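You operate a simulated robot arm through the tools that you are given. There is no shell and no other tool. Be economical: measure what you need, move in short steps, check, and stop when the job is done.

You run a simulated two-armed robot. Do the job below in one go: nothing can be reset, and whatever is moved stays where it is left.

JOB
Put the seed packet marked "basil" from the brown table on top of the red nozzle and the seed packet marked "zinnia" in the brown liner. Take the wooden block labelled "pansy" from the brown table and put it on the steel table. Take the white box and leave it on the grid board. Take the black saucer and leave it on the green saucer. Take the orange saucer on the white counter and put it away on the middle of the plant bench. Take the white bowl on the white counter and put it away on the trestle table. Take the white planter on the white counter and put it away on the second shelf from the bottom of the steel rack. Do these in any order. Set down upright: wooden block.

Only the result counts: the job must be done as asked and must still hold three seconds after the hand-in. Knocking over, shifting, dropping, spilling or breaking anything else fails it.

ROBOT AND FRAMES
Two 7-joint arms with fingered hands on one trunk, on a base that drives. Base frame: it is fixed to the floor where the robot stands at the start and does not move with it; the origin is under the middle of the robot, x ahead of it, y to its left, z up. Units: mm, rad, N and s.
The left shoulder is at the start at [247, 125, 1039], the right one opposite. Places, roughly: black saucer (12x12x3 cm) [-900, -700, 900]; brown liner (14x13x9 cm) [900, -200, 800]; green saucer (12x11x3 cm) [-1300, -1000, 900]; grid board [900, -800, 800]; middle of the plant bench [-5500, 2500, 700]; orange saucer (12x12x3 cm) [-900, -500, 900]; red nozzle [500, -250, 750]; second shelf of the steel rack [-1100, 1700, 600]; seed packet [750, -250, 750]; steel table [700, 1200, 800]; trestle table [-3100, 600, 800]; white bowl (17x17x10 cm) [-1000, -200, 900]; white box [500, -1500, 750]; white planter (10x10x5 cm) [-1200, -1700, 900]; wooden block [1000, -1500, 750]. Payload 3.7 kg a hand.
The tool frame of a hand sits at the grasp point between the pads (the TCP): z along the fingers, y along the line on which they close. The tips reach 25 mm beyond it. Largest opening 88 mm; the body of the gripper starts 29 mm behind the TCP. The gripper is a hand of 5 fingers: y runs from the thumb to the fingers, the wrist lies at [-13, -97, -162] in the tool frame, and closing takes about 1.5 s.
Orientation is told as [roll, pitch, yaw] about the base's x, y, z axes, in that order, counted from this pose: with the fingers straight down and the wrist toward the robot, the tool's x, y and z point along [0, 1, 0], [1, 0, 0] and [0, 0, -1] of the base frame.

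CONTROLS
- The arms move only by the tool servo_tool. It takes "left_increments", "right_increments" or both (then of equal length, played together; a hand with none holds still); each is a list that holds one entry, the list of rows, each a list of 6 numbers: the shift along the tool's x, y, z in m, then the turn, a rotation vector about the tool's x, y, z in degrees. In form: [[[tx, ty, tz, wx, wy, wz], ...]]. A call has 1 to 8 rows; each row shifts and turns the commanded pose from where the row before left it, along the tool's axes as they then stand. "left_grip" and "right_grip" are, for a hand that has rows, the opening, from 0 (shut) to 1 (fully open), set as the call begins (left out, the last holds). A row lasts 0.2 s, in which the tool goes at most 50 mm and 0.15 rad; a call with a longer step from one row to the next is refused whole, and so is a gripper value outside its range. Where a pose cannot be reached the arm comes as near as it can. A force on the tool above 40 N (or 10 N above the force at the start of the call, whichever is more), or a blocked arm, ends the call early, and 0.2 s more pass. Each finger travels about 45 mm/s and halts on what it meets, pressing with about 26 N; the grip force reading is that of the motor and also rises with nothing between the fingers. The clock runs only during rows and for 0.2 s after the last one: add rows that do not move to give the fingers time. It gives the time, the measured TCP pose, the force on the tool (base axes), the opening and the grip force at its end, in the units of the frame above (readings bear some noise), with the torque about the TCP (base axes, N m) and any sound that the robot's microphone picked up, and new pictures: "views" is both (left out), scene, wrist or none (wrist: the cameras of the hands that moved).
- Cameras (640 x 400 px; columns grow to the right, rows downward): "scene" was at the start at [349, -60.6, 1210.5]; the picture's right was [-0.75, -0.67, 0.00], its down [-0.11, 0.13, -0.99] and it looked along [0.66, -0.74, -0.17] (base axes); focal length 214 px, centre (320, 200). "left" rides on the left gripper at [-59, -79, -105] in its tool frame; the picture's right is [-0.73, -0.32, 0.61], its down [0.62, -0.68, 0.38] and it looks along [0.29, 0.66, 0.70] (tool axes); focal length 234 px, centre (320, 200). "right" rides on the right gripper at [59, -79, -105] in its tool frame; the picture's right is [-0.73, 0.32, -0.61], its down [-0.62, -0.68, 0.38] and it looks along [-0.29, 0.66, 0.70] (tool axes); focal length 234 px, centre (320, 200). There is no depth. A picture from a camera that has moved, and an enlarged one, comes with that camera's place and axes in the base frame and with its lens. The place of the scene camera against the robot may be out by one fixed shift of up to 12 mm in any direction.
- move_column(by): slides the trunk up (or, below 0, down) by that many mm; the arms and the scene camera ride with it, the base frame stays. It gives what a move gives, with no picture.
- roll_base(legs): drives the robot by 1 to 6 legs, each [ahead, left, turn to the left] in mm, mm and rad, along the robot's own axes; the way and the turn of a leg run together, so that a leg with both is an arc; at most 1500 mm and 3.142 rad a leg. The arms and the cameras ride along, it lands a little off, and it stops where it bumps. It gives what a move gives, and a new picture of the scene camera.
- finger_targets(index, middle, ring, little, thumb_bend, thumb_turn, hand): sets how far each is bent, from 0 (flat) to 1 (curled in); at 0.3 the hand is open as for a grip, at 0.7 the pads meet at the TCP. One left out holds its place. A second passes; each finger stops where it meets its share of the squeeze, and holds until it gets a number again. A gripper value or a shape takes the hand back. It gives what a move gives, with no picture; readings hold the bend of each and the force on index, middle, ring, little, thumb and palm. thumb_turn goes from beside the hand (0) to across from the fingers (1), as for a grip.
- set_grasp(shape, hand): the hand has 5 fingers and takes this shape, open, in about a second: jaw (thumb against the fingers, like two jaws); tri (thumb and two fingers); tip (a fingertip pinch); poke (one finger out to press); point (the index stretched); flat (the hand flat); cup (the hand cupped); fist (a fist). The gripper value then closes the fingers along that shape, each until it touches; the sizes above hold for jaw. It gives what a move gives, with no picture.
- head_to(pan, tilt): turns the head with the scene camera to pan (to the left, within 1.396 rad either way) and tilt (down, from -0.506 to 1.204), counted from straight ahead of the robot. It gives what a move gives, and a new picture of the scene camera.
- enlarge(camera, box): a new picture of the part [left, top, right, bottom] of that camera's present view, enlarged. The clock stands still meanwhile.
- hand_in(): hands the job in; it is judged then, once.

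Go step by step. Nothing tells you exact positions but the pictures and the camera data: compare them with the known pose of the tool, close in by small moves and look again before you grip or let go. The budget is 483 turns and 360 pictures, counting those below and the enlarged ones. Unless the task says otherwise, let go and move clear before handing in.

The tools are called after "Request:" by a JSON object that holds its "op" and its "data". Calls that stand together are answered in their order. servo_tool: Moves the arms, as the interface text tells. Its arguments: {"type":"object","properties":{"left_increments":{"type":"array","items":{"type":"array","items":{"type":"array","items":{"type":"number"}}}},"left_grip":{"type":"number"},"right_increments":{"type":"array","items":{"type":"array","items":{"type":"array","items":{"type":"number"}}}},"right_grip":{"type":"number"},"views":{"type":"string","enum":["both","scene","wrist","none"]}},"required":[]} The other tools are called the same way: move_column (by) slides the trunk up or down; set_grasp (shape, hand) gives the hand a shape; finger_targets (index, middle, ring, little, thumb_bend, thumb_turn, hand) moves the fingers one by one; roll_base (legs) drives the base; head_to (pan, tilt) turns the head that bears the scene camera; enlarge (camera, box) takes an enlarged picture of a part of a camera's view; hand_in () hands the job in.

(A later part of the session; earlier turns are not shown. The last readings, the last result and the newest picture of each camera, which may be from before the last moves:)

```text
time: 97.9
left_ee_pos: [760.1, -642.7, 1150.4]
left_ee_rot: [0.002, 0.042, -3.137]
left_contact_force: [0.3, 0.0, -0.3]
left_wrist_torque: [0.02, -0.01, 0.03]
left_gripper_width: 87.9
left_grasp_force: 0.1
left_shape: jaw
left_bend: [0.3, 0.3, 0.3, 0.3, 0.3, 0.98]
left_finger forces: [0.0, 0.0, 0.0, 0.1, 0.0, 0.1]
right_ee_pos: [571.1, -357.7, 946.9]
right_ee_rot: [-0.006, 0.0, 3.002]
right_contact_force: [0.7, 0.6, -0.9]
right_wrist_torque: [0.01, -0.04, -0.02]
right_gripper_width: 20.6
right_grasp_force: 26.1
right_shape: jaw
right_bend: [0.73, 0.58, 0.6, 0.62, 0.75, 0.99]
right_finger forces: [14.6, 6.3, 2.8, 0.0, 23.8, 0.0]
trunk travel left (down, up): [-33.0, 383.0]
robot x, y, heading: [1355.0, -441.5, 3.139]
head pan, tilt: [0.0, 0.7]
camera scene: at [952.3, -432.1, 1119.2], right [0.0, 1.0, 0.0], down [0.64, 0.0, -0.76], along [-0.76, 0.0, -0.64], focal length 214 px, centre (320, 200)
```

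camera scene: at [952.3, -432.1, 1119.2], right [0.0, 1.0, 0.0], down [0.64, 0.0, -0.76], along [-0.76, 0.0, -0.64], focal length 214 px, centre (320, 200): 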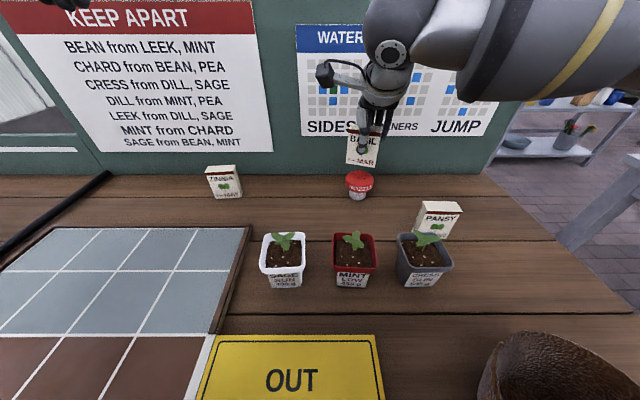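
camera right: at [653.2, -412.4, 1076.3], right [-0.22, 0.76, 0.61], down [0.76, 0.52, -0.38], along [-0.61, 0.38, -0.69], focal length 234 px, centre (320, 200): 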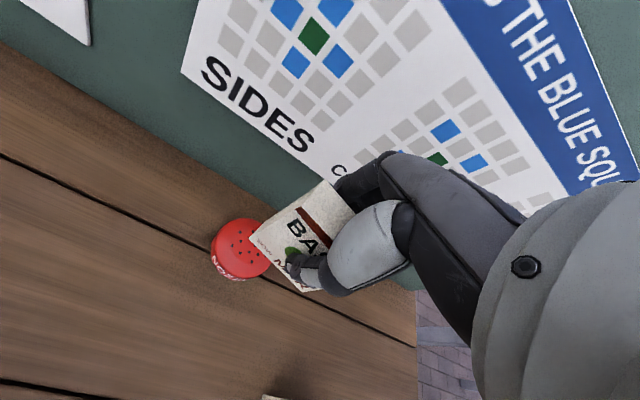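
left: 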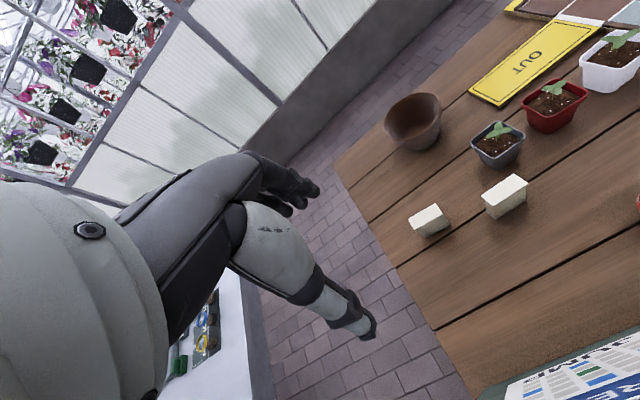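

Request:
{"op": "servo_tool", "data": {"right_increments": [[[-0.0035, 0, 0.01, 0, 0, 0], [0, 0, 0.008, 0, 0, 0], [0, 0, 0, 0, 0, 0]]], "views": "none"}}

Request:
{"op": "enlarge", "data": {"camera": "right", "box": [160, 150, 400, 300]}}

Request:
{"op": "enlarge", "data": {"camera": "scene", "box": [310, 140, 430, 215]}}

```text
time: 98.7
left_ee_pos: [762.6, -640.9, 1150.7]
left_ee_rot: [0.003, 0.042, -3.138]
left_contact_force: [0.2, -0.1, 0.0]
left_wrist_torque: [0.0, -0.03, -0.01]
left_gripper_width: 87.5
left_grasp_force: 0.2
left_shape: jaw
left_bend: [0.3, 0.3, 0.3, 0.3, 0.3, 0.98]
left_finger forces: [0.0, 0.1, 0.1, 0.0, 0.0, 0.0]
right_ee_pos: [572.2, -355.7, 930.1]
right_ee_rot: [-0.006, 0.0, 3.002]
right_contact_force: [-0.3, -0.6, -0.6]
right_wrist_torque: [0.01, 0.0, 0.0]
right_gripper_width: 21.0
right_grasp_force: 26.2
right_shape: jaw
right_bend: [0.73, 0.58, 0.6, 0.62, 0.75, 0.99]
right_finger forces: [14.7, 6.3, 2.8, 0.0, 23.6, 0.0]
trunk travel left (down, up): [-33.0, 383.0]
robot x, y, heading: [1351.6, -442.8, 3.14]
head pan, tilt: [0.0, 0.7]
```

```text
2.67 times, centred on (280, 225) of right
camera zoom: at [643.0, -425.1, 1034.4], right [-0.22, 0.76, 0.61], down [0.76, 0.52, -0.38], along [-0.61, 0.38, -0.69], focal length 624 px, centre (427, 133)
```

zoom: 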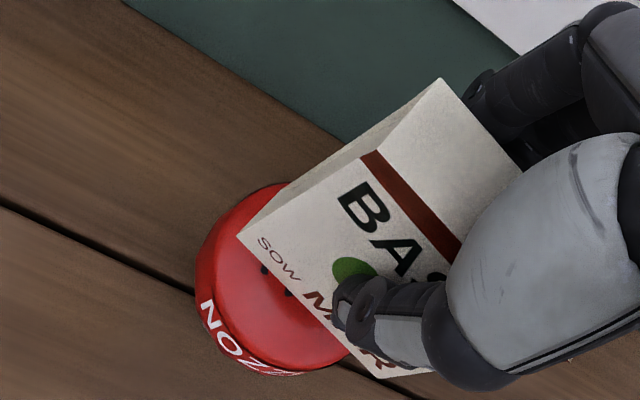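

```text
5.33 times, centred on (370, 178) of scene
camera zoom: at [952.9, -431.8, 1119.4], right [0.0, 1.0, 0.0], down [0.64, 0.0, -0.76], along [-0.76, 0.0, -0.64], focal length 1144 px, centre (53, 320)
```

zoom: 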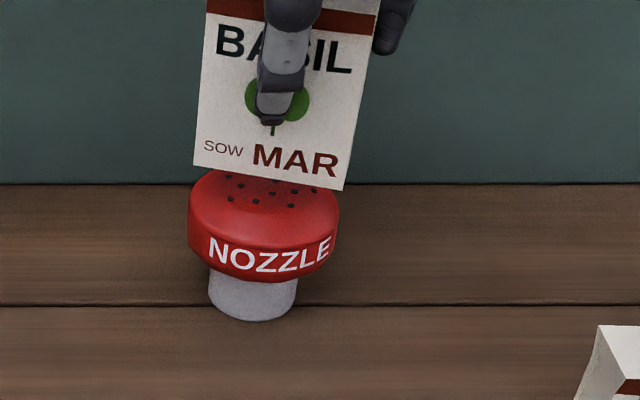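

Alignment is within a few mm. I'll lower gently to contact.

Request:
{"op": "servo_tool", "data": {"right_increments": [[[0, 0.002, 0.005, 0, 0, 0], [0, 0, 0.003, 0, 0, 0], [0, 0, 0.002, 0, 0, 0]]], "views": "none"}}

Request:
{"op": "enlarge", "data": {"camera": "scene", "box": [310, 140, 430, 215]}}

```text
time: 99.5
left_ee_pos: [761.9, -641.2, 1150.2]
left_ee_rot: [0.002, 0.043, -3.138]
left_contact_force: [-0.1, 0.7, 0.6]
left_wrist_torque: [0.02, 0.04, -0.03]
left_gripper_width: 87.6
left_grasp_force: 0.0
left_shape: jaw
left_bend: [0.3, 0.3, 0.3, 0.3, 0.3, 0.98]
left_finger forces: [0.0, 0.1, 0.0, 0.0, 0.0, 0.1]
right_ee_pos: [571.0, -353.3, 919.8]
right_ee_rot: [-0.005, -0.001, 3.002]
right_contact_force: [0.6, 0.4, -0.2]
right_wrist_torque: [-0.01, -0.03, 0.0]
right_gripper_width: 20.7
right_grasp_force: 25.9
right_shape: jaw
right_bend: [0.73, 0.58, 0.6, 0.62, 0.75, 0.99]
right_finger forces: [14.7, 6.2, 2.9, 0.0, 23.7, 0.1]
trunk travel left (down, up): [-33.0, 383.0]
robot x, y, heading: [1356.2, -438.8, 3.143]
head pan, tilt: [0.0, 0.7]
```

```text
5.33 times, centred on (370, 178) of scene
camera zoom: at [952.9, -431.8, 1119.4], right [0.0, 1.0, 0.0], down [0.64, 0.0, -0.76], along [-0.76, 0.0, -0.64], focal length 1144 px, centre (53, 320)
```

zoom: 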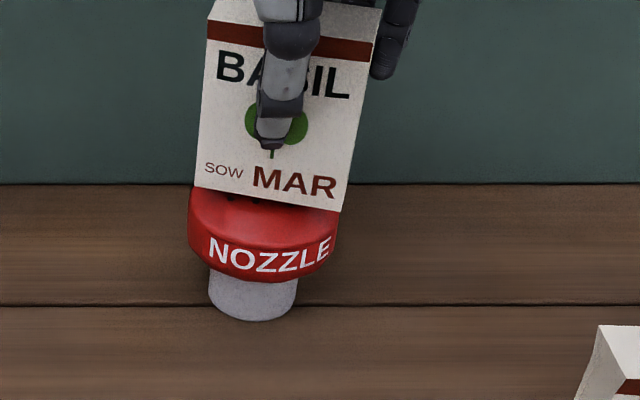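

Request:
{"op": "servo_tool", "data": {"right_increments": [[[0, 0, 0.002, 0, 0, 0], [0, 0, 0.002, 0, 0, 0], [0, 0, 0, 0, 0, 0]]], "views": "none"}}

Request:
{"op": "servo_tool", "data": {"right_increments": [[[0, 0, 0.002, 0, 0, 0], [0, 0, 0, 0, 0, 0]]], "views": "none"}}

Request:
{"op": "enlarge", "data": {"camera": "scene", "box": [310, 140, 430, 215]}}

```text
time: 100.3
left_ee_pos: [762.1, -641.3, 1150.1]
left_ee_rot: [0.005, 0.041, -3.138]
left_contact_force: [-0.2, -0.1, -0.7]
left_wrist_torque: [0.03, 0.0, 0.02]
left_gripper_width: 87.9
left_grasp_force: 0.0
left_shape: jaw
left_bend: [0.3, 0.3, 0.3, 0.3, 0.3, 0.98]
left_finger forces: [0.0, 0.1, 0.0, 0.0, 0.0, 0.1]
right_ee_pos: [571.6, -353.0, 915.5]
right_ee_rot: [-0.005, 0.0, 3.002]
right_contact_force: [-0.5, -0.8, -0.2]
right_wrist_torque: [0.01, 0.0, -0.01]
right_gripper_width: 20.8
right_grasp_force: 25.7
right_shape: jaw
right_bend: [0.73, 0.58, 0.6, 0.62, 0.75, 0.99]
right_finger forces: [14.6, 6.3, 2.8, 0.0, 23.6, 0.0]
trunk travel left (down, up): [-33.0, 383.0]
robot x, y, heading: [1352.6, -442.2, 3.137]
head pan, tilt: [0.0, 0.7]
```

```text
time: 100.9
left_ee_pos: [761.0, -642.1, 1149.9]
left_ee_rot: [0.003, 0.043, -3.139]
left_contact_force: [0.9, -0.6, -0.2]
left_wrist_torque: [0.03, -0.01, 0.0]
left_gripper_width: 87.6
left_grasp_force: 0.0
left_shape: jaw
left_bend: [0.3, 0.3, 0.3, 0.3, 0.3, 0.98]
left_finger forces: [0.0, 0.1, 0.0, 0.0, 0.0, 0.0]
right_ee_pos: [570.4, -353.5, 914.3]
right_ee_rot: [-0.005, 0.0, 3.003]
right_contact_force: [-1.3, -0.1, 0.2]
right_wrist_torque: [0.0, 0.0, -0.01]
right_gripper_width: 20.8
right_grasp_force: 26.2
right_shape: jaw
right_bend: [0.73, 0.58, 0.6, 0.62, 0.75, 0.99]
right_finger forces: [14.7, 6.4, 2.7, 0.0, 23.7, 0.0]
trunk travel left (down, up): [-33.0, 383.0]
robot x, y, heading: [1355.2, -442.5, 3.139]
head pan, tilt: [0.0, 0.7]
```

```text
5.33 times, centred on (370, 178) of scene
camera zoom: at [953.0, -431.8, 1119.5], right [0.0, 1.0, 0.0], down [0.64, 0.0, -0.76], along [-0.76, 0.0, -0.64], focal length 1144 px, centre (53, 320)
```

zoom: 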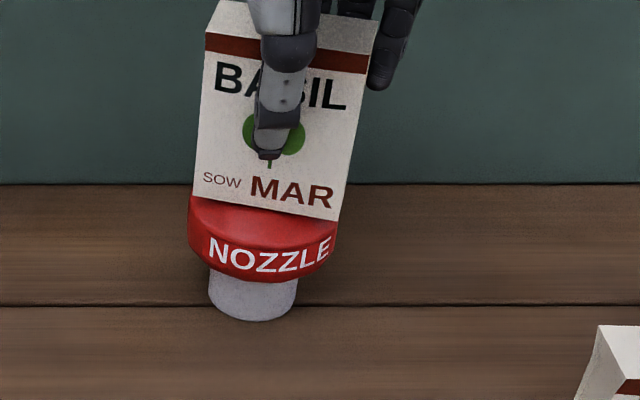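

Request:
{"op": "servo_tool", "data": {"right_increments": [[[0, 0, 0.002, 0, 0, 0], [0, 0, 0, 0, 0, 0]]], "views": "none"}}

Request:
{"op": "servo_tool", "data": {"right_increments": [[[0, 0, 0.002, 0, 0, 0], [0, 0, 0, 0, 0, 0]]], "views": "none"}}

Request:
{"op": "servo_tool", "data": {"right_increments": [[[0, 0, 0.002, 0, 0, 0], [0, 0, 0, 0, 0, 0]]], "views": "none"}}

Request:
{"op": "enlarge", "data": {"camera": "scene", "box": [310, 140, 430, 215]}}

```text
time: 101.5
left_ee_pos: [762.4, -641.9, 1151.3]
left_ee_rot: [0.005, 0.04, -3.138]
left_contact_force: [0.3, -0.8, 0.1]
left_wrist_torque: [0.03, -0.01, 0.01]
left_gripper_width: 87.5
left_grasp_force: 0.1
left_shape: jaw
left_bend: [0.3, 0.3, 0.3, 0.3, 0.3, 0.98]
left_finger forces: [0.1, 0.0, 0.0, 0.0, 0.0, 0.1]
right_ee_pos: [571.2, -353.7, 913.6]
right_ee_rot: [-0.003, -0.001, 3.001]
right_contact_force: [0.1, -0.3, 4.0]
right_wrist_torque: [0.0, 0.04, 0.02]
right_gripper_width: 20.8
right_grasp_force: 27.1
right_shape: jaw
right_bend: [0.73, 0.58, 0.6, 0.62, 0.75, 0.99]
right_finger forces: [15.1, 6.6, 2.8, 0.0, 24.1, 0.0]
trunk travel left (down, up): [-33.0, 383.0]
robot x, y, heading: [1352.4, -441.8, 3.14]
head pan, tilt: [0.0, 0.7]
```

```text
time: 102.1
left_ee_pos: [761.9, -642.0, 1151.4]
left_ee_rot: [0.002, 0.04, -3.138]
left_contact_force: [0.4, 0.3, -0.6]
left_wrist_torque: [0.0, -0.01, 0.0]
left_gripper_width: 87.8
left_grasp_force: 0.1
left_shape: jaw
left_bend: [0.3, 0.3, 0.3, 0.3, 0.3, 0.98]
left_finger forces: [0.1, 0.0, 0.1, 0.1, 0.0, 0.1]
right_ee_pos: [572.7, -354.2, 912.4]
right_ee_rot: [-0.004, -0.004, 3.002]
right_contact_force: [0.1, -0.8, 11.4]
right_wrist_torque: [-0.02, 0.12, 0.02]
right_gripper_width: 21.3
right_grasp_force: 26.0
right_shape: jaw
right_bend: [0.73, 0.58, 0.61, 0.62, 0.75, 0.99]
right_finger forces: [15.9, 6.8, 2.8, 0.0, 24.9, 0.0]
trunk travel left (down, up): [-33.0, 383.0]
robot x, y, heading: [1354.1, -442.2, 3.137]
head pan, tilt: [0.0, 0.7]
```

```text
time: 102.7
left_ee_pos: [764.2, -642.7, 1151.1]
left_ee_rot: [0.002, 0.038, -3.139]
left_contact_force: [0.4, 0.0, 0.1]
left_wrist_torque: [0.04, 0.03, -0.02]
left_gripper_width: 87.8
left_grasp_force: 0.0
left_shape: jaw
left_bend: [0.3, 0.3, 0.3, 0.3, 0.3, 0.98]
left_finger forces: [0.0, 0.0, 0.1, 0.0, 0.0, 0.0]
right_ee_pos: [571.8, -353.9, 912.3]
right_ee_rot: [-0.003, -0.007, 3.003]
right_contact_force: [1.0, -0.2, 22.0]
right_wrist_torque: [0.04, 0.12, 0.03]
right_gripper_width: 21.5
right_grasp_force: 26.3
right_shape: jaw
right_bend: [0.74, 0.58, 0.61, 0.62, 0.75, 0.99]
right_finger forces: [17.4, 7.7, 3.0, 0.0, 27.0, 0.0]
trunk travel left (down, up): [-33.0, 383.0]
robot x, y, heading: [1355.0, -441.3, 3.137]
head pan, tilt: [0.0, 0.7]
```

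```text
5.33 times, centred on (370, 178) of scene
camera zoom: at [955.4, -432.1, 1120.7], right [0.0, 1.0, 0.0], down [0.64, 0.0, -0.77], along [-0.77, 0.0, -0.64], focal length 1144 px, centre (53, 320)
```

zoom: 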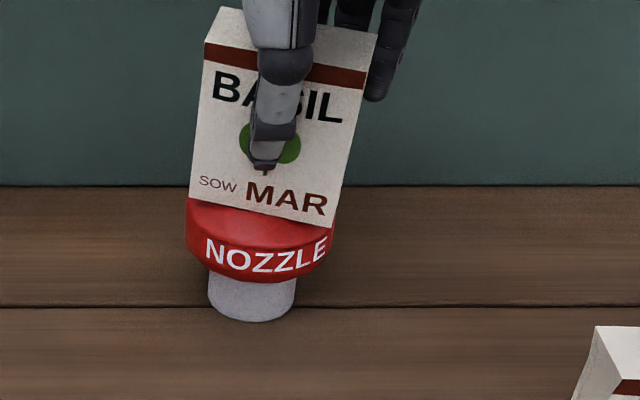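

Firm contact; I'll relieve the pressure, then open slowly.

Request:
{"op": "servo_tool", "data": {"right_increments": [[[0, 0, -0.0045, 0, 0, 0], [0, 0, 0, 0, 0, 0]]], "views": "none"}}

```text
time: 103.3
left_ee_pos: [762.9, -642.5, 1150.6]
left_ee_rot: [0.004, 0.04, -3.138]
left_contact_force: [0.1, 0.4, -0.7]
left_wrist_torque: [-0.01, -0.02, -0.02]
left_gripper_width: 87.3
left_grasp_force: 0.1
left_shape: jaw
left_bend: [0.3, 0.3, 0.3, 0.3, 0.3, 0.98]
left_finger forces: [0.1, 0.0, 0.1, 0.1, 0.1, 0.0]
right_ee_pos: [571.1, -353.5, 912.5]
right_ee_rot: [-0.005, 0.0, 3.002]
right_contact_force: [-0.5, 0.2, 11.2]
right_wrist_torque: [0.02, 0.13, 0.01]
right_gripper_width: 21.5
right_grasp_force: 26.5
right_shape: jaw
right_bend: [0.74, 0.58, 0.61, 0.62, 0.75, 0.99]
right_finger forces: [17.3, 6.8, 2.8, 0.0, 25.9, 0.0]
trunk travel left (down, up): [-33.0, 383.0]
robot x, y, heading: [1355.2, -440.3, 3.142]
head pan, tilt: [0.0, 0.7]
```

Request:
{"op": "servo_tool", "data": {"right_increments": [[[0, 0, -0.0015, 0, 0, 0], [0, 0, 0, 0, 0, 0]]], "views": "none"}}

Request:
{"op": "enlarge", "data": {"camera": "right", "box": [160, 150, 400, 300]}}

```text
time: 103.9
left_ee_pos: [761.3, -640.6, 1151.0]
left_ee_rot: [0.003, 0.041, -3.139]
left_contact_force: [0.4, 0.2, 0.3]
left_wrist_torque: [0.03, -0.01, 0.03]
left_gripper_width: 87.7
left_grasp_force: 0.1
left_shape: jaw
left_bend: [0.3, 0.3, 0.3, 0.3, 0.3, 0.98]
left_finger forces: [0.0, 0.1, 0.0, 0.1, 0.0, 0.0]
right_ee_pos: [571.9, -355.1, 914.0]
right_ee_rot: [-0.006, 0.002, 3.003]
right_contact_force: [-0.9, 0.5, 4.7]
right_wrist_torque: [-0.02, 0.02, 0.02]
right_gripper_width: 21.3
right_grasp_force: 26.1
right_shape: jaw
right_bend: [0.74, 0.58, 0.61, 0.62, 0.75, 0.99]
right_finger forces: [15.9, 6.3, 2.7, 0.0, 24.8, 0.0]
trunk travel left (down, up): [-33.0, 383.0]
robot x, y, heading: [1352.2, -442.5, 3.14]
head pan, tilt: [0.0, 0.7]
```

```text
2.67 times, centred on (280, 225) of right
camera zoom: at [641.2, -424.4, 1017.4], right [-0.22, 0.76, 0.61], down [0.76, 0.53, -0.38], along [-0.61, 0.38, -0.7], focal length 624 px, centre (427, 133)
```

zoom: 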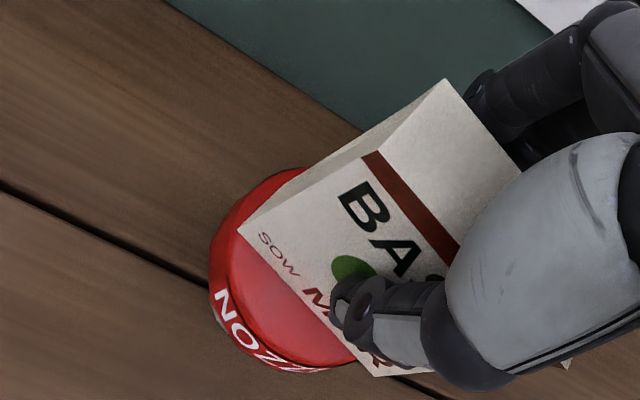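

Packet centre coincides with the nozzle centre within about 3 mm. Releasing.

Request:
{"op": "servo_tool", "data": {"right_increments": [[[0, 0, -0.0005, 0, 0, 0], [0, 0, 0, 0, 0, 0], [0, 0, 0, 0, 0, 0], [0, 0, 0, 0, 0, 0], [0, 0, 0, 0, 0, 0]]], "right_grip": 0.6, "views": "both"}}

Request:
{"op": "enlarge", "data": {"camera": "scene", "box": [310, 140, 430, 215]}}

```text
time: 105.1
left_ee_pos: [761.6, -641.3, 1149.7]
left_ee_rot: [0.003, 0.041, -3.139]
left_contact_force: [0.8, -0.2, 0.3]
left_wrist_torque: [0.01, 0.04, -0.03]
left_gripper_width: 87.7
left_grasp_force: 0.1
left_shape: jaw
left_bend: [0.3, 0.3, 0.3, 0.3, 0.3, 0.98]
left_finger forces: [0.0, 0.0, 0.0, 0.0, 0.0, 0.1]
right_ee_pos: [571.3, -354.2, 914.5]
right_ee_rot: [-0.005, 0.001, 3.003]
right_contact_force: [0.3, -0.6, -0.1]
right_wrist_torque: [-0.02, -0.03, 0.01]
right_gripper_width: 52.1
right_grasp_force: 0.1
right_shape: jaw
right_bend: [0.29, 0.41, 0.37, 0.43, 0.65, 1.0]
right_finger forces: [0.0, 0.0, 0.0, 0.0, 0.1, 0.0]
trunk travel left (down, up): [-33.0, 383.0]
robot x, y, heading: [1349.4, -437.8, 3.134]
head pan, tilt: [0.0, 0.7]
camera scene: at [952.9, -431.8, 1119.4], right [0.0, 1.0, 0.0], down [0.64, 0.0, -0.76], along [-0.76, 0.0, -0.64], focal length 214 px, centre (320, 200)
camera right: at [640.5, -424.7, 1018.8], right [-0.22, 0.76, 0.61], down [0.76, 0.52, -0.38], along [-0.61, 0.38, -0.69], focal length 234 px, centre (320, 200)
```

scene: 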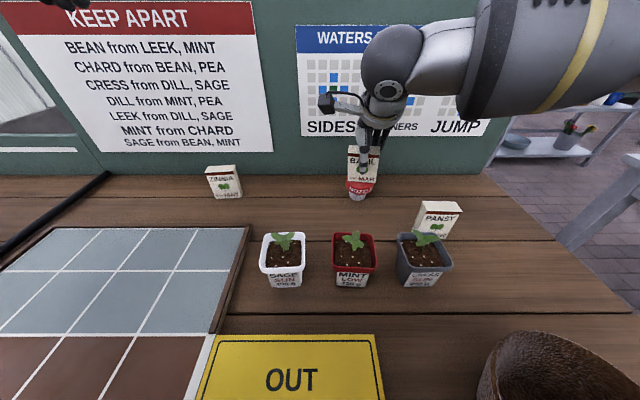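
right: 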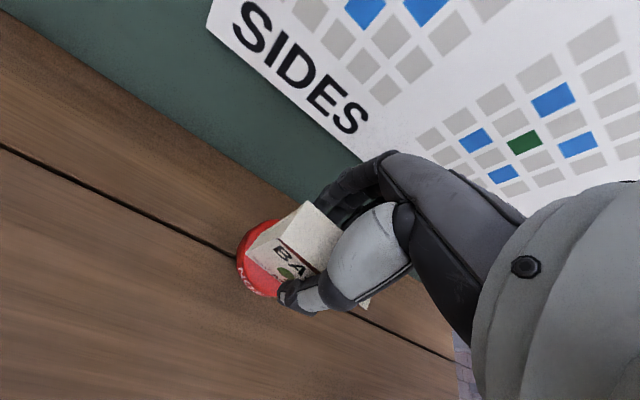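

```text
5.33 times, centred on (370, 178) of scene
camera zoom: at [952.9, -431.8, 1119.4], right [0.0, 1.0, 0.0], down [0.64, 0.0, -0.76], along [-0.76, 0.0, -0.64], focal length 1144 px, centre (53, 320)
```

zoom: 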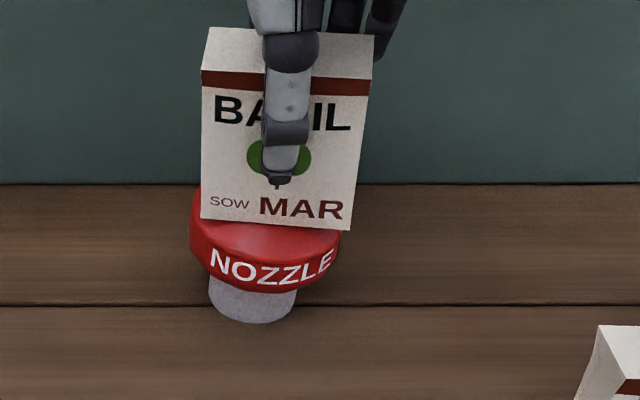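

The nozzle's cap seems slightly lower toward me. I'll wait and look again before going on.

Request:
{"op": "servo_tool", "data": {"right_increments": [[[0, 0, 0, 0, 0, 0], [0, 0, 0, 0, 0, 0]]], "views": "none"}}

Request:
{"op": "enlarge", "data": {"camera": "scene", "box": [330, 140, 410, 215]}}

Request:
{"op": "enlarge", "data": {"camera": "right", "box": [200, 180, 400, 320]}}

```text
time: 105.7
left_ee_pos: [761.6, -641.6, 1149.0]
left_ee_rot: [0.003, 0.043, -3.138]
left_contact_force: [0.2, -0.6, 0.3]
left_wrist_torque: [-0.03, 0.0, 0.04]
left_gripper_width: 87.5
left_grasp_force: 0.0
left_shape: jaw
left_bend: [0.3, 0.3, 0.3, 0.3, 0.3, 0.98]
left_finger forces: [0.0, 0.0, 0.1, 0.0, 0.0, 0.1]
right_ee_pos: [570.2, -354.6, 914.6]
right_ee_rot: [-0.003, 0.0, 3.001]
right_contact_force: [-0.1, 0.1, -0.7]
right_wrist_torque: [0.03, 0.0, -0.03]
right_gripper_width: 52.5
right_grasp_force: 0.0
right_shape: jaw
right_bend: [0.29, 0.41, 0.37, 0.43, 0.65, 1.0]
right_finger forces: [0.1, 0.0, 0.1, 0.1, 0.1, 0.0]
trunk travel left (down, up): [-33.0, 383.0]
robot x, y, heading: [1354.0, -443.1, 3.138]
head pan, tilt: [0.0, 0.7]
```

```text
5.33 times, centred on (370, 178) of scene
camera zoom: at [953.0, -431.8, 1119.4], right [0.0, 1.0, 0.0], down [0.64, 0.0, -0.76], along [-0.76, 0.0, -0.64], focal length 1144 px, centre (53, 320)
```

zoom: 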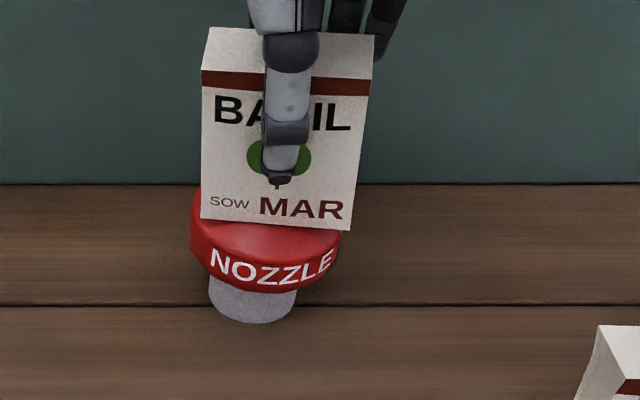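

```text
2.86 times, centred on (300, 250) of right
camera zoom: at [640.5, -424.7, 1018.9], right [-0.22, 0.76, 0.61], down [0.76, 0.52, -0.38], along [-0.61, 0.38, -0.69], focal length 669 px, centre (377, 57)
```

zoom: 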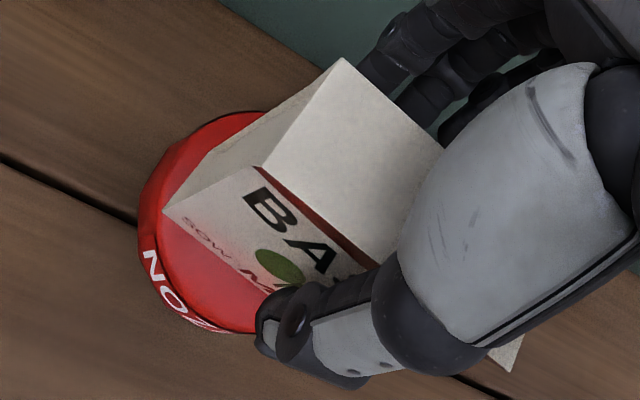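

The packet/nozzle leaned slightly toward the thumb. I'll re-grip, lift a little and check that the nozzle rights itself.

Request:
{"op": "servo_tool", "data": {"right_increments": [[[0, 0, 0, 0, 0, 0], [0, 0, 0, 0, 0, 0], [0, 0, 0, 0, 0, 0], [0, 0, 0, 0, 0, 0], [0, 0, 0, 0, 0, 0], [0, 0, 0, 0, 0, 0]]], "right_grip": 0, "views": "none"}}

Request:
{"op": "enlarge", "data": {"camera": "scene", "box": [310, 140, 430, 215]}}

Request:
{"op": "enlarge", "data": {"camera": "right", "box": [160, 150, 400, 300]}}

```text
time: 107.1
left_ee_pos: [762.4, -641.0, 1150.6]
left_ee_rot: [0.003, 0.043, -3.137]
left_contact_force: [-0.7, 0.2, -0.2]
left_wrist_torque: [0.01, -0.01, 0.0]
left_gripper_width: 87.5
left_grasp_force: 0.0
left_shape: jaw
left_bend: [0.3, 0.3, 0.3, 0.3, 0.3, 0.98]
left_finger forces: [0.0, 0.1, 0.0, 0.1, 0.0, 0.0]
right_ee_pos: [570.4, -353.6, 914.4]
right_ee_rot: [-0.005, 0.0, 3.001]
right_contact_force: [-1.0, 0.5, 0.8]
right_wrist_torque: [0.03, -0.04, 0.0]
right_gripper_width: 20.9
right_grasp_force: 26.0
right_shape: jaw
right_bend: [0.73, 0.58, 0.59, 0.62, 0.75, 1.0]
right_finger forces: [13.8, 6.5, 2.9, 0.0, 23.1, 0.1]
trunk travel left (down, up): [-33.0, 383.0]
robot x, y, heading: [1355.9, -441.6, 3.142]
head pan, tilt: [0.0, 0.7]
```

```text
5.33 times, centred on (370, 178) of scene
camera zoom: at [953.0, -431.8, 1119.4], right [0.0, 1.0, 0.0], down [0.64, 0.0, -0.76], along [-0.76, 0.0, -0.64], focal length 1144 px, centre (53, 320)
```

zoom: 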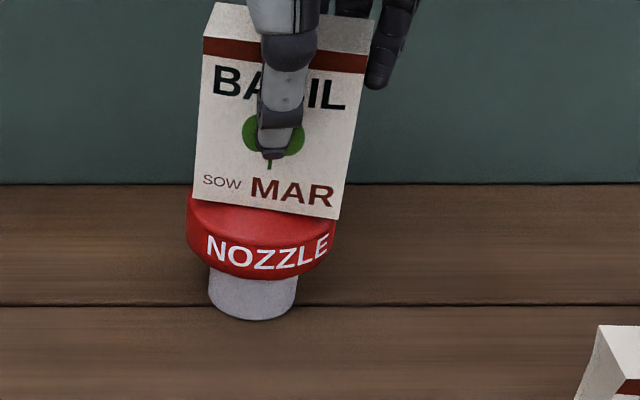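

```text
2.67 times, centred on (280, 225) of right
camera zoom: at [640.5, -424.7, 1018.9], right [-0.22, 0.76, 0.61], down [0.76, 0.52, -0.38], along [-0.61, 0.38, -0.69], focal length 624 px, centre (427, 133)
```

zoom: 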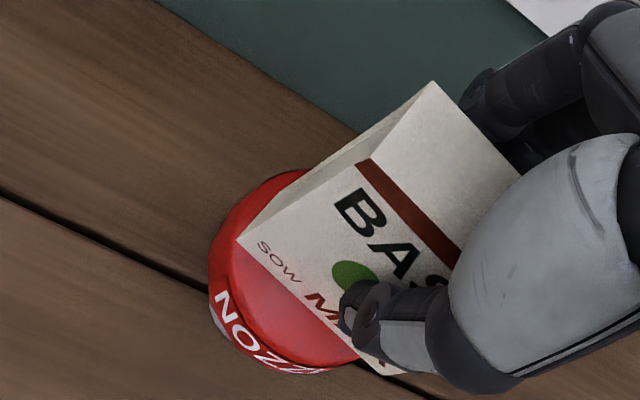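

The nozzle righted itself. Its dome is convex, so an upright packet is tipsy; I'll instead lay the packet flat on the table, regrip it by its sides and set it flat on the dome. Lifting off first.

Request:
{"op": "servo_tool", "data": {"right_increments": [[[0, 0, -0.003, 0, 0, 0], [0, 0, -0.01, 0, 0, 0], [0, 0, -0.02, 0, 0, 0], [0, 0, -0.03, 0, 0, 0]]], "views": "none"}}

Request:
{"op": "enlarge", "data": {"camera": "scene", "box": [310, 130, 430, 205]}}

```text
time: 108.1
left_ee_pos: [761.6, -641.9, 1149.7]
left_ee_rot: [0.004, 0.042, -3.138]
left_contact_force: [0.2, -0.7, 0.5]
left_wrist_torque: [0.02, -0.02, -0.01]
left_gripper_width: 87.8
left_grasp_force: 0.1
left_shape: jaw
left_bend: [0.3, 0.3, 0.3, 0.3, 0.3, 0.98]
left_finger forces: [0.0, 0.0, 0.1, 0.0, 0.1, 0.0]
right_ee_pos: [570.2, -354.0, 977.6]
right_ee_rot: [-0.005, 0.002, 3.001]
right_contact_force: [-0.3, -1.4, -1.0]
right_wrist_torque: [0.0, 0.0, 0.0]
right_gripper_width: 20.9
right_grasp_force: 25.9
right_shape: jaw
right_bend: [0.73, 0.58, 0.59, 0.62, 0.75, 1.0]
right_finger forces: [13.9, 6.6, 2.8, 0.0, 23.1, 0.0]
trunk travel left (down, up): [-33.0, 383.0]
robot x, y, heading: [1349.9, -443.1, 3.143]
head pan, tilt: [0.0, 0.7]
```

```text
5.33 times, centred on (370, 168) of scene
camera zoom: at [953.1, -431.8, 1119.5], right [0.0, 1.0, 0.0], down [0.64, 0.0, -0.77], along [-0.77, 0.0, -0.64], focal length 1144 px, centre (53, 373)
```

zoom: 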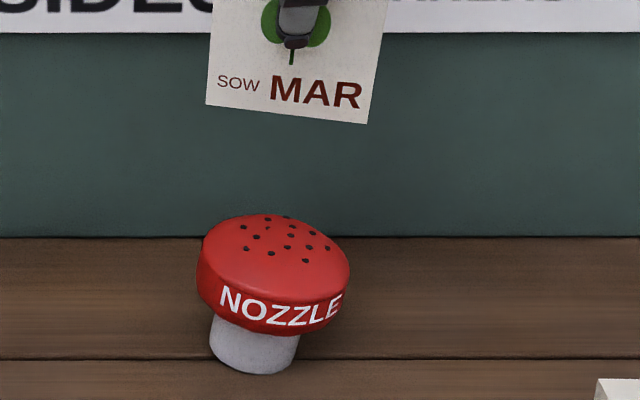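

Request:
{"op": "servo_tool", "data": {"right_increments": [[[0, 0, -0.01, 0, 0, 0], [0, 0, 0, 0, 0, 0], [0, 0, 0, 0, 0, 0], [0, 0, 0, 0, 0, 0]]], "views": "wrist"}}

Request:
{"op": "enlarge", "data": {"camera": "scene", "box": [310, 130, 430, 205]}}

```text
time: 109.1
left_ee_pos: [761.7, -642.3, 1150.3]
left_ee_rot: [0.005, 0.043, -3.137]
left_contact_force: [-0.4, 0.0, -1.0]
left_wrist_torque: [0.0, -0.01, 0.0]
left_gripper_width: 87.5
left_grasp_force: 0.0
left_shape: jaw
left_bend: [0.3, 0.3, 0.3, 0.3, 0.3, 0.98]
left_finger forces: [0.1, 0.1, 0.1, 0.0, 0.1, 0.1]
right_ee_pos: [570.6, -353.5, 989.4]
right_ee_rot: [-0.004, 0.0, 3.003]
right_contact_force: [-0.6, 1.2, -0.1]
right_wrist_torque: [0.0, 0.01, -0.05]
right_gripper_width: 21.0
right_grasp_force: 25.8
right_shape: jaw
right_bend: [0.73, 0.58, 0.59, 0.62, 0.75, 1.0]
right_finger forces: [13.9, 6.5, 2.8, 0.0, 23.2, 0.0]
trunk travel left (down, up): [-33.0, 383.0]
robot x, y, heading: [1354.0, -436.7, 3.14]
head pan, tilt: [0.0, 0.7]
camera right: at [640.0, -424.6, 1093.5], right [-0.22, 0.76, 0.61], down [0.76, 0.52, -0.38], along [-0.61, 0.38, -0.69], focal length 234 px, centre (320, 200)
```

right: 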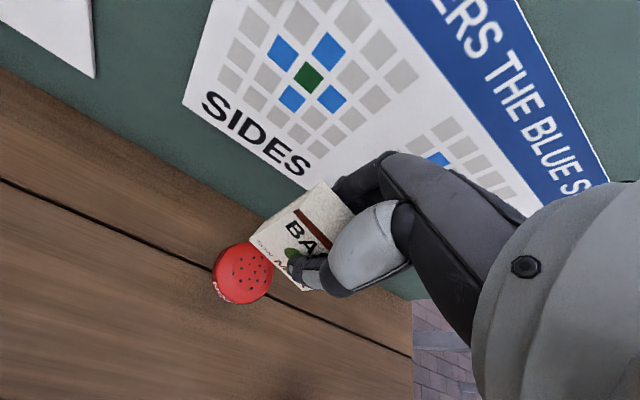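

```text
5.33 times, centred on (370, 168) of scene
camera zoom: at [952.9, -431.8, 1119.4], right [0.0, 1.0, 0.0], down [0.64, 0.0, -0.76], along [-0.76, 0.0, -0.64], focal length 1144 px, centre (53, 373)
```

zoom: 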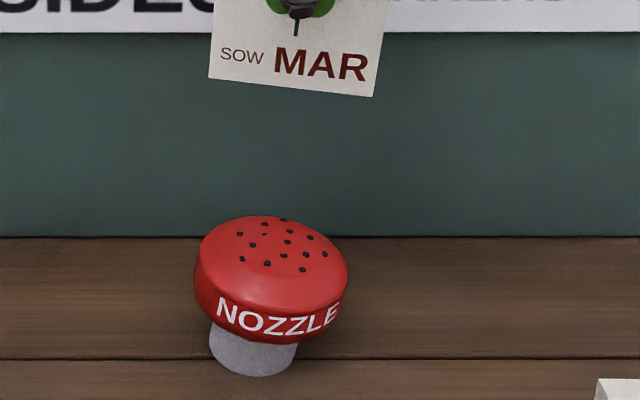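

Request:
{"op": "servo_tool", "data": {"right_increments": [[[0, 0, 0, 0, 0, 0], [0, 0, 0, 0, 0, 0], [0, 0, 0, 0, 0, 0], [0, 0, 0, 0, 0, 0], [0, 0, 0, 0, 0, 0], [0, 0, 0, 0, 0, 0], [0, 0, 0, 0, 0, 0], [0, 0, 0, 0, 0, 0]]], "views": "none"}}

Request:
{"op": "enlarge", "data": {"camera": "scene", "box": [310, 130, 430, 205]}}

Request:
{"op": "servo_tool", "data": {"right_increments": [[[0, 0, 0, 0, 0, 0], [0, 0, 0, 0, 0, 0], [0, 0, 0, 0, 0, 0], [0, 0, 0, 0, 0, 0], [0, 0, 0, 0, 0, 0], [0, 0, 0, 0, 0, 0], [0, 0, 0, 0, 0, 0], [0, 0, 0, 0, 0, 0]]], "views": "none"}}

Request:
{"op": "enlarge", "data": {"camera": "scene", "box": [310, 130, 430, 205]}}

```text
time: 110.9
left_ee_pos: [761.6, -641.8, 1150.8]
left_ee_rot: [0.004, 0.041, -3.137]
left_contact_force: [0.8, 0.2, 0.0]
left_wrist_torque: [0.0, -0.02, -0.01]
left_gripper_width: 87.9
left_grasp_force: 0.0
left_shape: jaw
left_bend: [0.3, 0.3, 0.3, 0.3, 0.3, 0.98]
left_finger forces: [0.0, 0.1, 0.0, 0.0, 0.1, 0.0]
right_ee_pos: [571.0, -353.1, 988.9]
right_ee_rot: [-0.006, 0.0, 3.002]
right_contact_force: [0.1, 0.4, 0.2]
right_wrist_torque: [-0.01, 0.01, -0.01]
right_gripper_width: 20.9
right_grasp_force: 25.6
right_shape: jaw
right_bend: [0.73, 0.58, 0.59, 0.62, 0.75, 1.0]
right_finger forces: [13.9, 6.5, 2.8, 0.1, 23.2, 0.0]
trunk travel left (down, up): [-33.0, 383.0]
robot x, y, heading: [1354.0, -439.8, 3.147]
head pan, tilt: [0.0, 0.7]
```

```text
5.33 times, centred on (370, 168) of scene
camera zoom: at [952.9, -431.8, 1119.4], right [0.0, 1.0, 0.0], down [0.64, 0.0, -0.76], along [-0.76, 0.0, -0.64], focal length 1144 px, centre (53, 373)
```

zoom: 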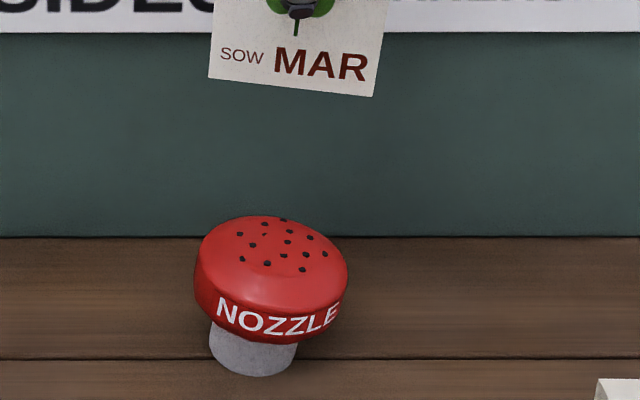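

```text
time: 112.7
left_ee_pos: [762.1, -640.5, 1151.1]
left_ee_rot: [0.004, 0.043, -3.14]
left_contact_force: [0.8, -0.6, 1.1]
left_wrist_torque: [-0.01, 0.03, 0.02]
left_gripper_width: 87.8
left_grasp_force: 0.0
left_shape: jaw
left_bend: [0.3, 0.3, 0.3, 0.3, 0.3, 0.98]
left_finger forces: [0.1, 0.0, 0.0, 0.0, 0.0, 0.0]
right_ee_pos: [569.2, -354.9, 990.5]
right_ee_rot: [-0.005, 0.0, 3.003]
right_contact_force: [0.0, 0.0, -0.6]
right_wrist_torque: [0.0, -0.04, 0.01]
right_gripper_width: 20.8
right_grasp_force: 25.8
right_shape: jaw
right_bend: [0.73, 0.58, 0.59, 0.62, 0.75, 1.0]
right_finger forces: [13.9, 6.6, 2.8, 0.1, 23.2, 0.0]
trunk travel left (down, up): [-33.0, 383.0]
robot x, y, heading: [1354.1, -439.5, 3.144]
head pan, tilt: [0.0, 0.7]
```

```text
5.33 times, centred on (370, 168) of scene
camera zoom: at [952.9, -431.8, 1119.4], right [0.0, 1.0, 0.0], down [0.64, 0.0, -0.76], along [-0.76, 0.0, -0.64], focal length 1144 px, centre (53, 373)
```

zoom: 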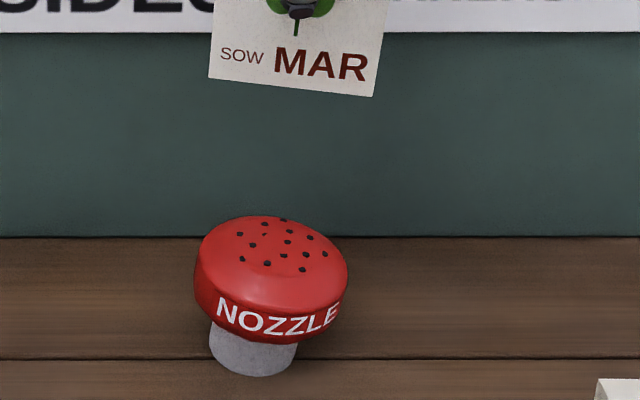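

Request:
{"op": "enlarge", "data": {"camera": "right", "box": [190, 220, 310, 320]}}

Request:
{"op": "enlarge", "data": {"camera": "scene", "box": [340, 160, 380, 200]}}

```text
4.00 times, centred on (250, 270) of right
camera zoom: at [640.1, -424.7, 1093.5], right [-0.22, 0.76, 0.61], down [0.76, 0.52, -0.38], along [-0.61, 0.38, -0.69], focal length 937 px, centre (600, -80)
```

zoom: 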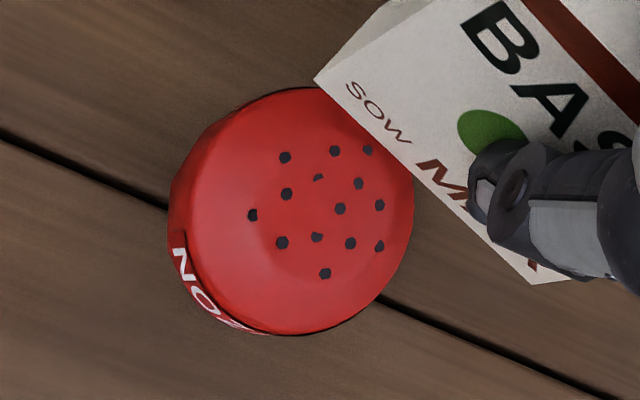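

```text
10.00 times, centred on (360, 180) of scene
camera zoom: at [952.9, -431.8, 1119.4], right [0.0, 1.0, 0.0], down [0.64, 0.0, -0.76], along [-0.76, 0.0, -0.64], focal length 2145 px, centre (-80, 400)
```

zoom: 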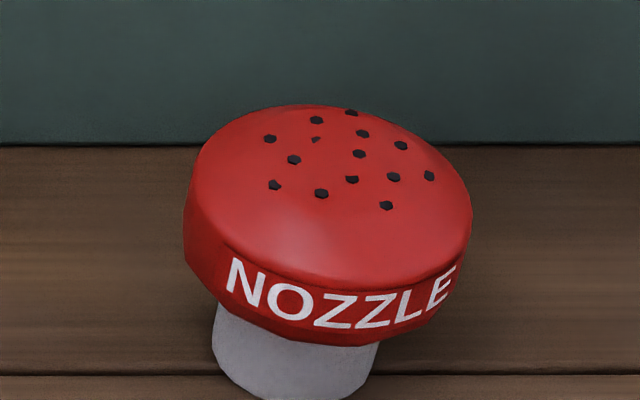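

The nozzle head stays slightly tilted now (loose mount). I'll put basil down flat first, then straighten the nozzle. Moving the hand back over the free area and turning it 90°.

Request:
{"op": "servo_tool", "data": {"right_increments": [[[-0.0403, -0.016, -0.005, 0, 0, 0], [-0.0403, -0.016, 0, 0, 0, 0], [-0.0403, -0.016, 0, 0, 0, 0], [-0.0403, -0.016, 0, 0, 0, 0], [-0.0403, -0.016, 0, 0, 0, 0], [-0.0403, -0.016, 0, 0, 0, 0], [-0.0403, -0.016, 0, 0, 0, 0]]], "views": "none"}}

Request:
{"op": "servo_tool", "data": {"right_increments": [[[0, 0, 0, 0, 0, -8.2], [0, 0, 0, 0, 0, -8.2], [0, 0, 0, 0, 0, -8.2], [0, 0, 0, 0, 0, -8.2], [0, 0, 0, 0, 0, -8.2], [0, 0, 0, 0, 0, -8.2], [0, 0, 0, 0, 0, -8.2], [0, 0, 0, 0, 0, -8.2]]], "views": "none"}}

Request:
{"op": "servo_tool", "data": {"right_increments": [[[0, 0, 0, 0, 0, -8.2], [0, 0, 0, 0, 0, -8.2], [0, 0, 0, 0, 0, -8.2], [0, 0, 0, 0, 0, -7.5]]], "views": "both"}}

```text
time: 114.3
left_ee_pos: [761.9, -641.6, 1150.9]
left_ee_rot: [0.004, 0.041, -3.139]
left_contact_force: [-0.8, -0.7, 0.6]
left_wrist_torque: [0.0, 0.03, -0.01]
left_gripper_width: 87.7
left_grasp_force: 0.0
left_shape: jaw
left_bend: [0.3, 0.3, 0.3, 0.3, 0.3, 0.98]
left_finger forces: [0.1, 0.1, 0.1, 0.0, 0.1, 0.1]
right_ee_pos: [720.4, -89.0, 993.8]
right_ee_rot: [-0.003, 0.0, 3.002]
right_contact_force: [-0.6, 0.6, -0.5]
right_wrist_torque: [0.03, 0.0, 0.0]
right_gripper_width: 21.0
right_grasp_force: 25.9
right_shape: jaw
right_bend: [0.73, 0.58, 0.59, 0.62, 0.75, 1.0]
right_finger forces: [13.8, 6.4, 2.8, 0.0, 23.2, 0.0]
trunk travel left (down, up): [-33.0, 383.0]
robot x, y, heading: [1353.7, -442.8, 3.143]
head pan, tilt: [0.0, 0.7]
```

```text
time: 116.1
left_ee_pos: [761.6, -641.3, 1151.4]
left_ee_rot: [0.004, 0.043, -3.139]
left_contact_force: [-0.1, 0.0, 0.1]
left_wrist_torque: [0.05, 0.0, 0.01]
left_gripper_width: 87.7
left_grasp_force: 0.0
left_shape: jaw
left_bend: [0.3, 0.3, 0.3, 0.3, 0.3, 0.98]
left_finger forces: [0.0, 0.0, 0.1, 0.0, 0.0, 0.1]
right_ee_pos: [719.7, -88.7, 993.6]
right_ee_rot: [-0.002, 0.002, -2.135]
right_contact_force: [-0.7, 0.0, -0.3]
right_wrist_torque: [-0.01, -0.01, 0.0]
right_gripper_width: 20.9
right_grasp_force: 26.5
right_shape: jaw
right_bend: [0.73, 0.58, 0.59, 0.62, 0.75, 1.0]
right_finger forces: [13.9, 6.4, 2.8, 0.0, 23.1, 0.0]
trunk travel left (down, up): [-33.0, 383.0]
robot x, y, heading: [1357.5, -438.3, 3.142]
head pan, tilt: [0.0, 0.7]
```

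```text
time: 117.1
left_ee_pos: [759.8, -641.1, 1149.8]
left_ee_rot: [0.003, 0.041, -3.139]
left_contact_force: [0.2, -0.4, 1.0]
left_wrist_torque: [0.0, 0.0, -0.03]
left_gripper_width: 87.9
left_grasp_force: 0.0
left_shape: jaw
left_bend: [0.3, 0.3, 0.3, 0.3, 0.3, 0.98]
left_finger forces: [0.0, 0.1, 0.0, 0.0, 0.0, 0.0]
right_ee_pos: [720.8, -88.9, 993.2]
right_ee_rot: [0.001, 0.005, -1.572]
right_contact_force: [-0.6, 0.0, -0.6]
right_wrist_torque: [0.04, -0.02, -0.01]
right_gripper_width: 20.9
right_grasp_force: 26.5
right_shape: jaw
right_bend: [0.73, 0.58, 0.59, 0.62, 0.75, 1.0]
right_finger forces: [14.0, 6.4, 2.8, 0.0, 23.1, 0.0]
trunk travel left (down, up): [-33.0, 383.0]
robot x, y, heading: [1354.8, -444.5, 3.143]
head pan, tilt: [0.0, 0.7]
camera scene: at [952.8, -431.9, 1119.4], right [0.0, 1.0, 0.0], down [0.64, 0.0, -0.76], along [-0.76, 0.0, -0.64], focal length 214 px, centre (320, 200)
camera right: at [779.2, -11.5, 1098.4], right [-0.73, -0.32, 0.61], down [-0.62, 0.68, -0.38], along [-0.29, -0.65, -0.7], focal length 234 px, centre (320, 200)
```

scene: 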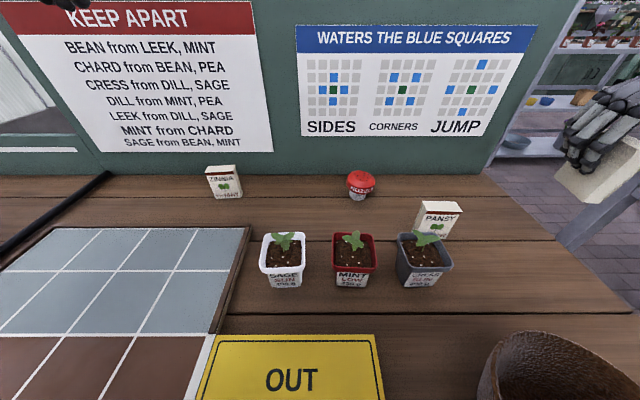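
right: 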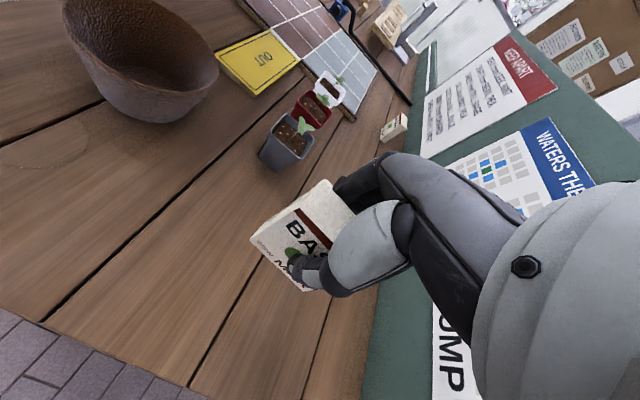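

Request:
{"op": "servo_tool", "data": {"right_increments": [[[0, 0, 0.04, 0, 0, 0], [0, 0, 0.04, 0, 0, 0], [0, 0, 0.04, 0, 0, 0], [0, 0, 0.01, 0, 0, 0]]], "views": "wrist"}}

Request:
{"op": "servo_tool", "data": {"right_increments": [[[0, 0, 0.003, 0, 0, 0], [0, 0, 0.002, 0, 0, 0], [0, 0, 0, 0, 0, 0]]], "views": "none"}}

```text
time: 118.1
left_ee_pos: [761.6, -641.8, 1150.3]
left_ee_rot: [0.002, 0.043, -3.138]
left_contact_force: [0.2, 0.6, 0.0]
left_wrist_torque: [0.01, 0.0, -0.02]
left_gripper_width: 87.7
left_grasp_force: 0.1
left_shape: jaw
left_bend: [0.3, 0.3, 0.3, 0.3, 0.3, 0.98]
left_finger forces: [0.1, 0.0, 0.1, 0.1, 0.0, 0.1]
right_ee_pos: [721.8, -89.4, 864.7]
right_ee_rot: [0.002, 0.004, -1.576]
right_contact_force: [-1.5, -0.2, -0.8]
right_wrist_torque: [0.0, -0.03, 0.02]
right_gripper_width: 21.1
right_grasp_force: 26.5
right_shape: jaw
right_bend: [0.73, 0.58, 0.59, 0.62, 0.75, 1.0]
right_finger forces: [13.9, 6.3, 2.8, 0.0, 23.2, 0.0]
trunk travel left (down, up): [-33.0, 383.0]
robot x, y, heading: [1355.0, -439.1, 3.136]
head pan, tilt: [0.0, 0.7]
camera right: at [780.9, -11.3, 969.5], right [-0.73, -0.32, 0.61], down [-0.62, 0.69, -0.38], along [-0.29, -0.65, -0.7], focal length 234 px, centre (320, 200)
```

right: 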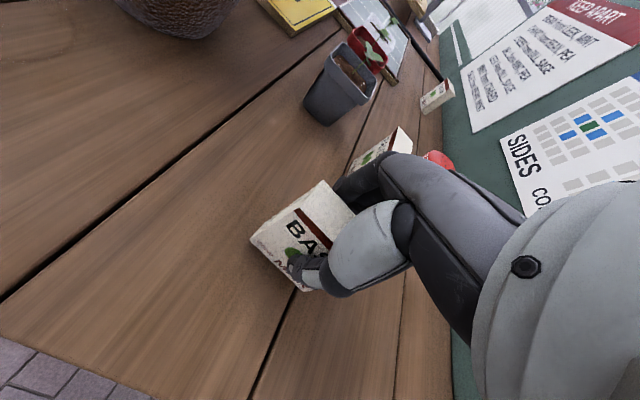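

```text
time: 118.9
left_ee_pos: [761.8, -642.6, 1150.3]
left_ee_rot: [0.002, 0.043, -3.137]
left_contact_force: [-0.7, -0.3, 0.1]
left_wrist_torque: [-0.03, 0.0, 0.0]
left_gripper_width: 87.6
left_grasp_force: 0.2
left_shape: jaw
left_bend: [0.3, 0.3, 0.3, 0.3, 0.3, 0.98]
left_finger forces: [0.0, 0.1, 0.1, 0.0, 0.1, 0.1]
right_ee_pos: [721.5, -88.7, 859.1]
right_ee_rot: [0.0, 0.004, -1.577]
right_contact_force: [-0.5, 0.3, -0.3]
right_wrist_torque: [0.0, -0.03, -0.02]
right_gripper_width: 20.9
right_grasp_force: 26.1
right_shape: jaw
right_bend: [0.73, 0.58, 0.59, 0.62, 0.75, 1.0]
right_finger forces: [13.9, 6.4, 2.7, 0.1, 23.1, 0.1]
trunk travel left (down, up): [-33.0, 383.0]
robot x, y, heading: [1354.8, -440.8, 3.142]
head pan, tilt: [0.0, 0.7]
```

Request:
{"op": "servo_tool", "data": {"right_increments": [[[0, 0, 0.002, 0, 0, 0], [0, 0, 0.001, 0, 0, 0], [0, 0, 0, 0, 0, 0]]], "views": "none"}}

Request:
{"op": "servo_tool", "data": {"right_increments": [[[0, 0, 0, 0, 0, 0], [0, 0, 0, 0, 0, 0], [0, 0, 0, 0, 0, 0], [0, 0, 0, 0, 0, 0], [0, 0, 0, 0, 0, 0], [0, 0, 0, 0, 0, 0], [0, 0, 0, 0, 0, 0]]], "right_grip": 1, "views": "wrist"}}

```text
time: 119.7
left_ee_pos: [762.0, -641.9, 1149.6]
left_ee_rot: [0.003, 0.042, -3.138]
left_contact_force: [0.3, 0.1, 1.0]
left_wrist_torque: [-0.01, 0.0, -0.03]
left_gripper_width: 87.5
left_grasp_force: 0.1
left_shape: jaw
left_bend: [0.3, 0.3, 0.3, 0.3, 0.3, 0.98]
left_finger forces: [0.1, 0.0, 0.1, 0.0, 0.0, 0.0]
right_ee_pos: [721.2, -89.8, 855.9]
right_ee_rot: [0.001, 0.004, -1.575]
right_contact_force: [-0.4, 0.0, 0.3]
right_wrist_torque: [-0.01, -0.03, 0.03]
right_gripper_width: 20.9
right_grasp_force: 26.1
right_shape: jaw
right_bend: [0.73, 0.58, 0.59, 0.62, 0.75, 1.0]
right_finger forces: [14.0, 6.3, 2.8, 0.0, 23.3, 0.0]
trunk travel left (down, up): [-33.0, 383.0]
robot x, y, heading: [1353.4, -442.6, 3.142]
head pan, tilt: [0.0, 0.7]
```

```text
time: 121.3
left_ee_pos: [762.6, -642.5, 1149.2]
left_ee_rot: [0.005, 0.042, -3.139]
left_contact_force: [-0.1, -0.2, -0.3]
left_wrist_torque: [0.01, -0.01, -0.01]
left_gripper_width: 87.6
left_grasp_force: 0.1
left_shape: jaw
left_bend: [0.3, 0.3, 0.3, 0.3, 0.3, 0.98]
left_finger forces: [0.1, 0.0, 0.1, 0.0, 0.1, 0.0]
right_ee_pos: [721.6, -87.3, 855.6]
right_ee_rot: [-0.001, 0.006, -1.576]
right_contact_force: [0.6, -0.1, -0.4]
right_wrist_torque: [0.0, 0.0, 0.02]
right_gripper_width: 87.6
right_grasp_force: 0.1
right_shape: jaw
right_bend: [0.3, 0.3, 0.3, 0.3, 0.3, 0.98]
right_finger forces: [0.0, 0.0, 0.0, 0.1, 0.0, 0.0]
trunk travel left (down, up): [-33.0, 383.0]
robot x, y, heading: [1352.2, -444.1, 3.144]
head pan, tilt: [0.0, 0.7]
camera right: at [780.9, -11.4, 960.3], right [-0.73, -0.32, 0.61], down [-0.62, 0.69, -0.38], along [-0.29, -0.65, -0.7], focal length 234 px, centre (320, 200)
```

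right: 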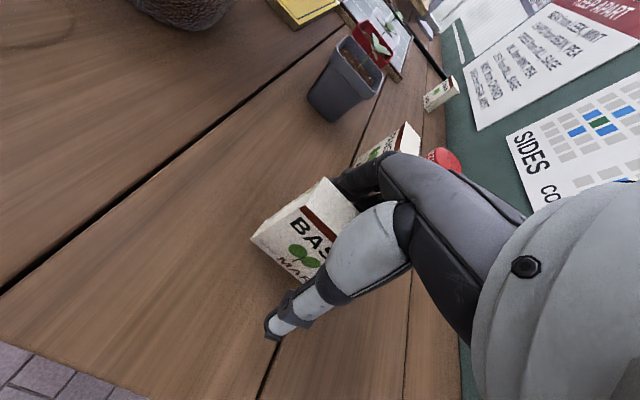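

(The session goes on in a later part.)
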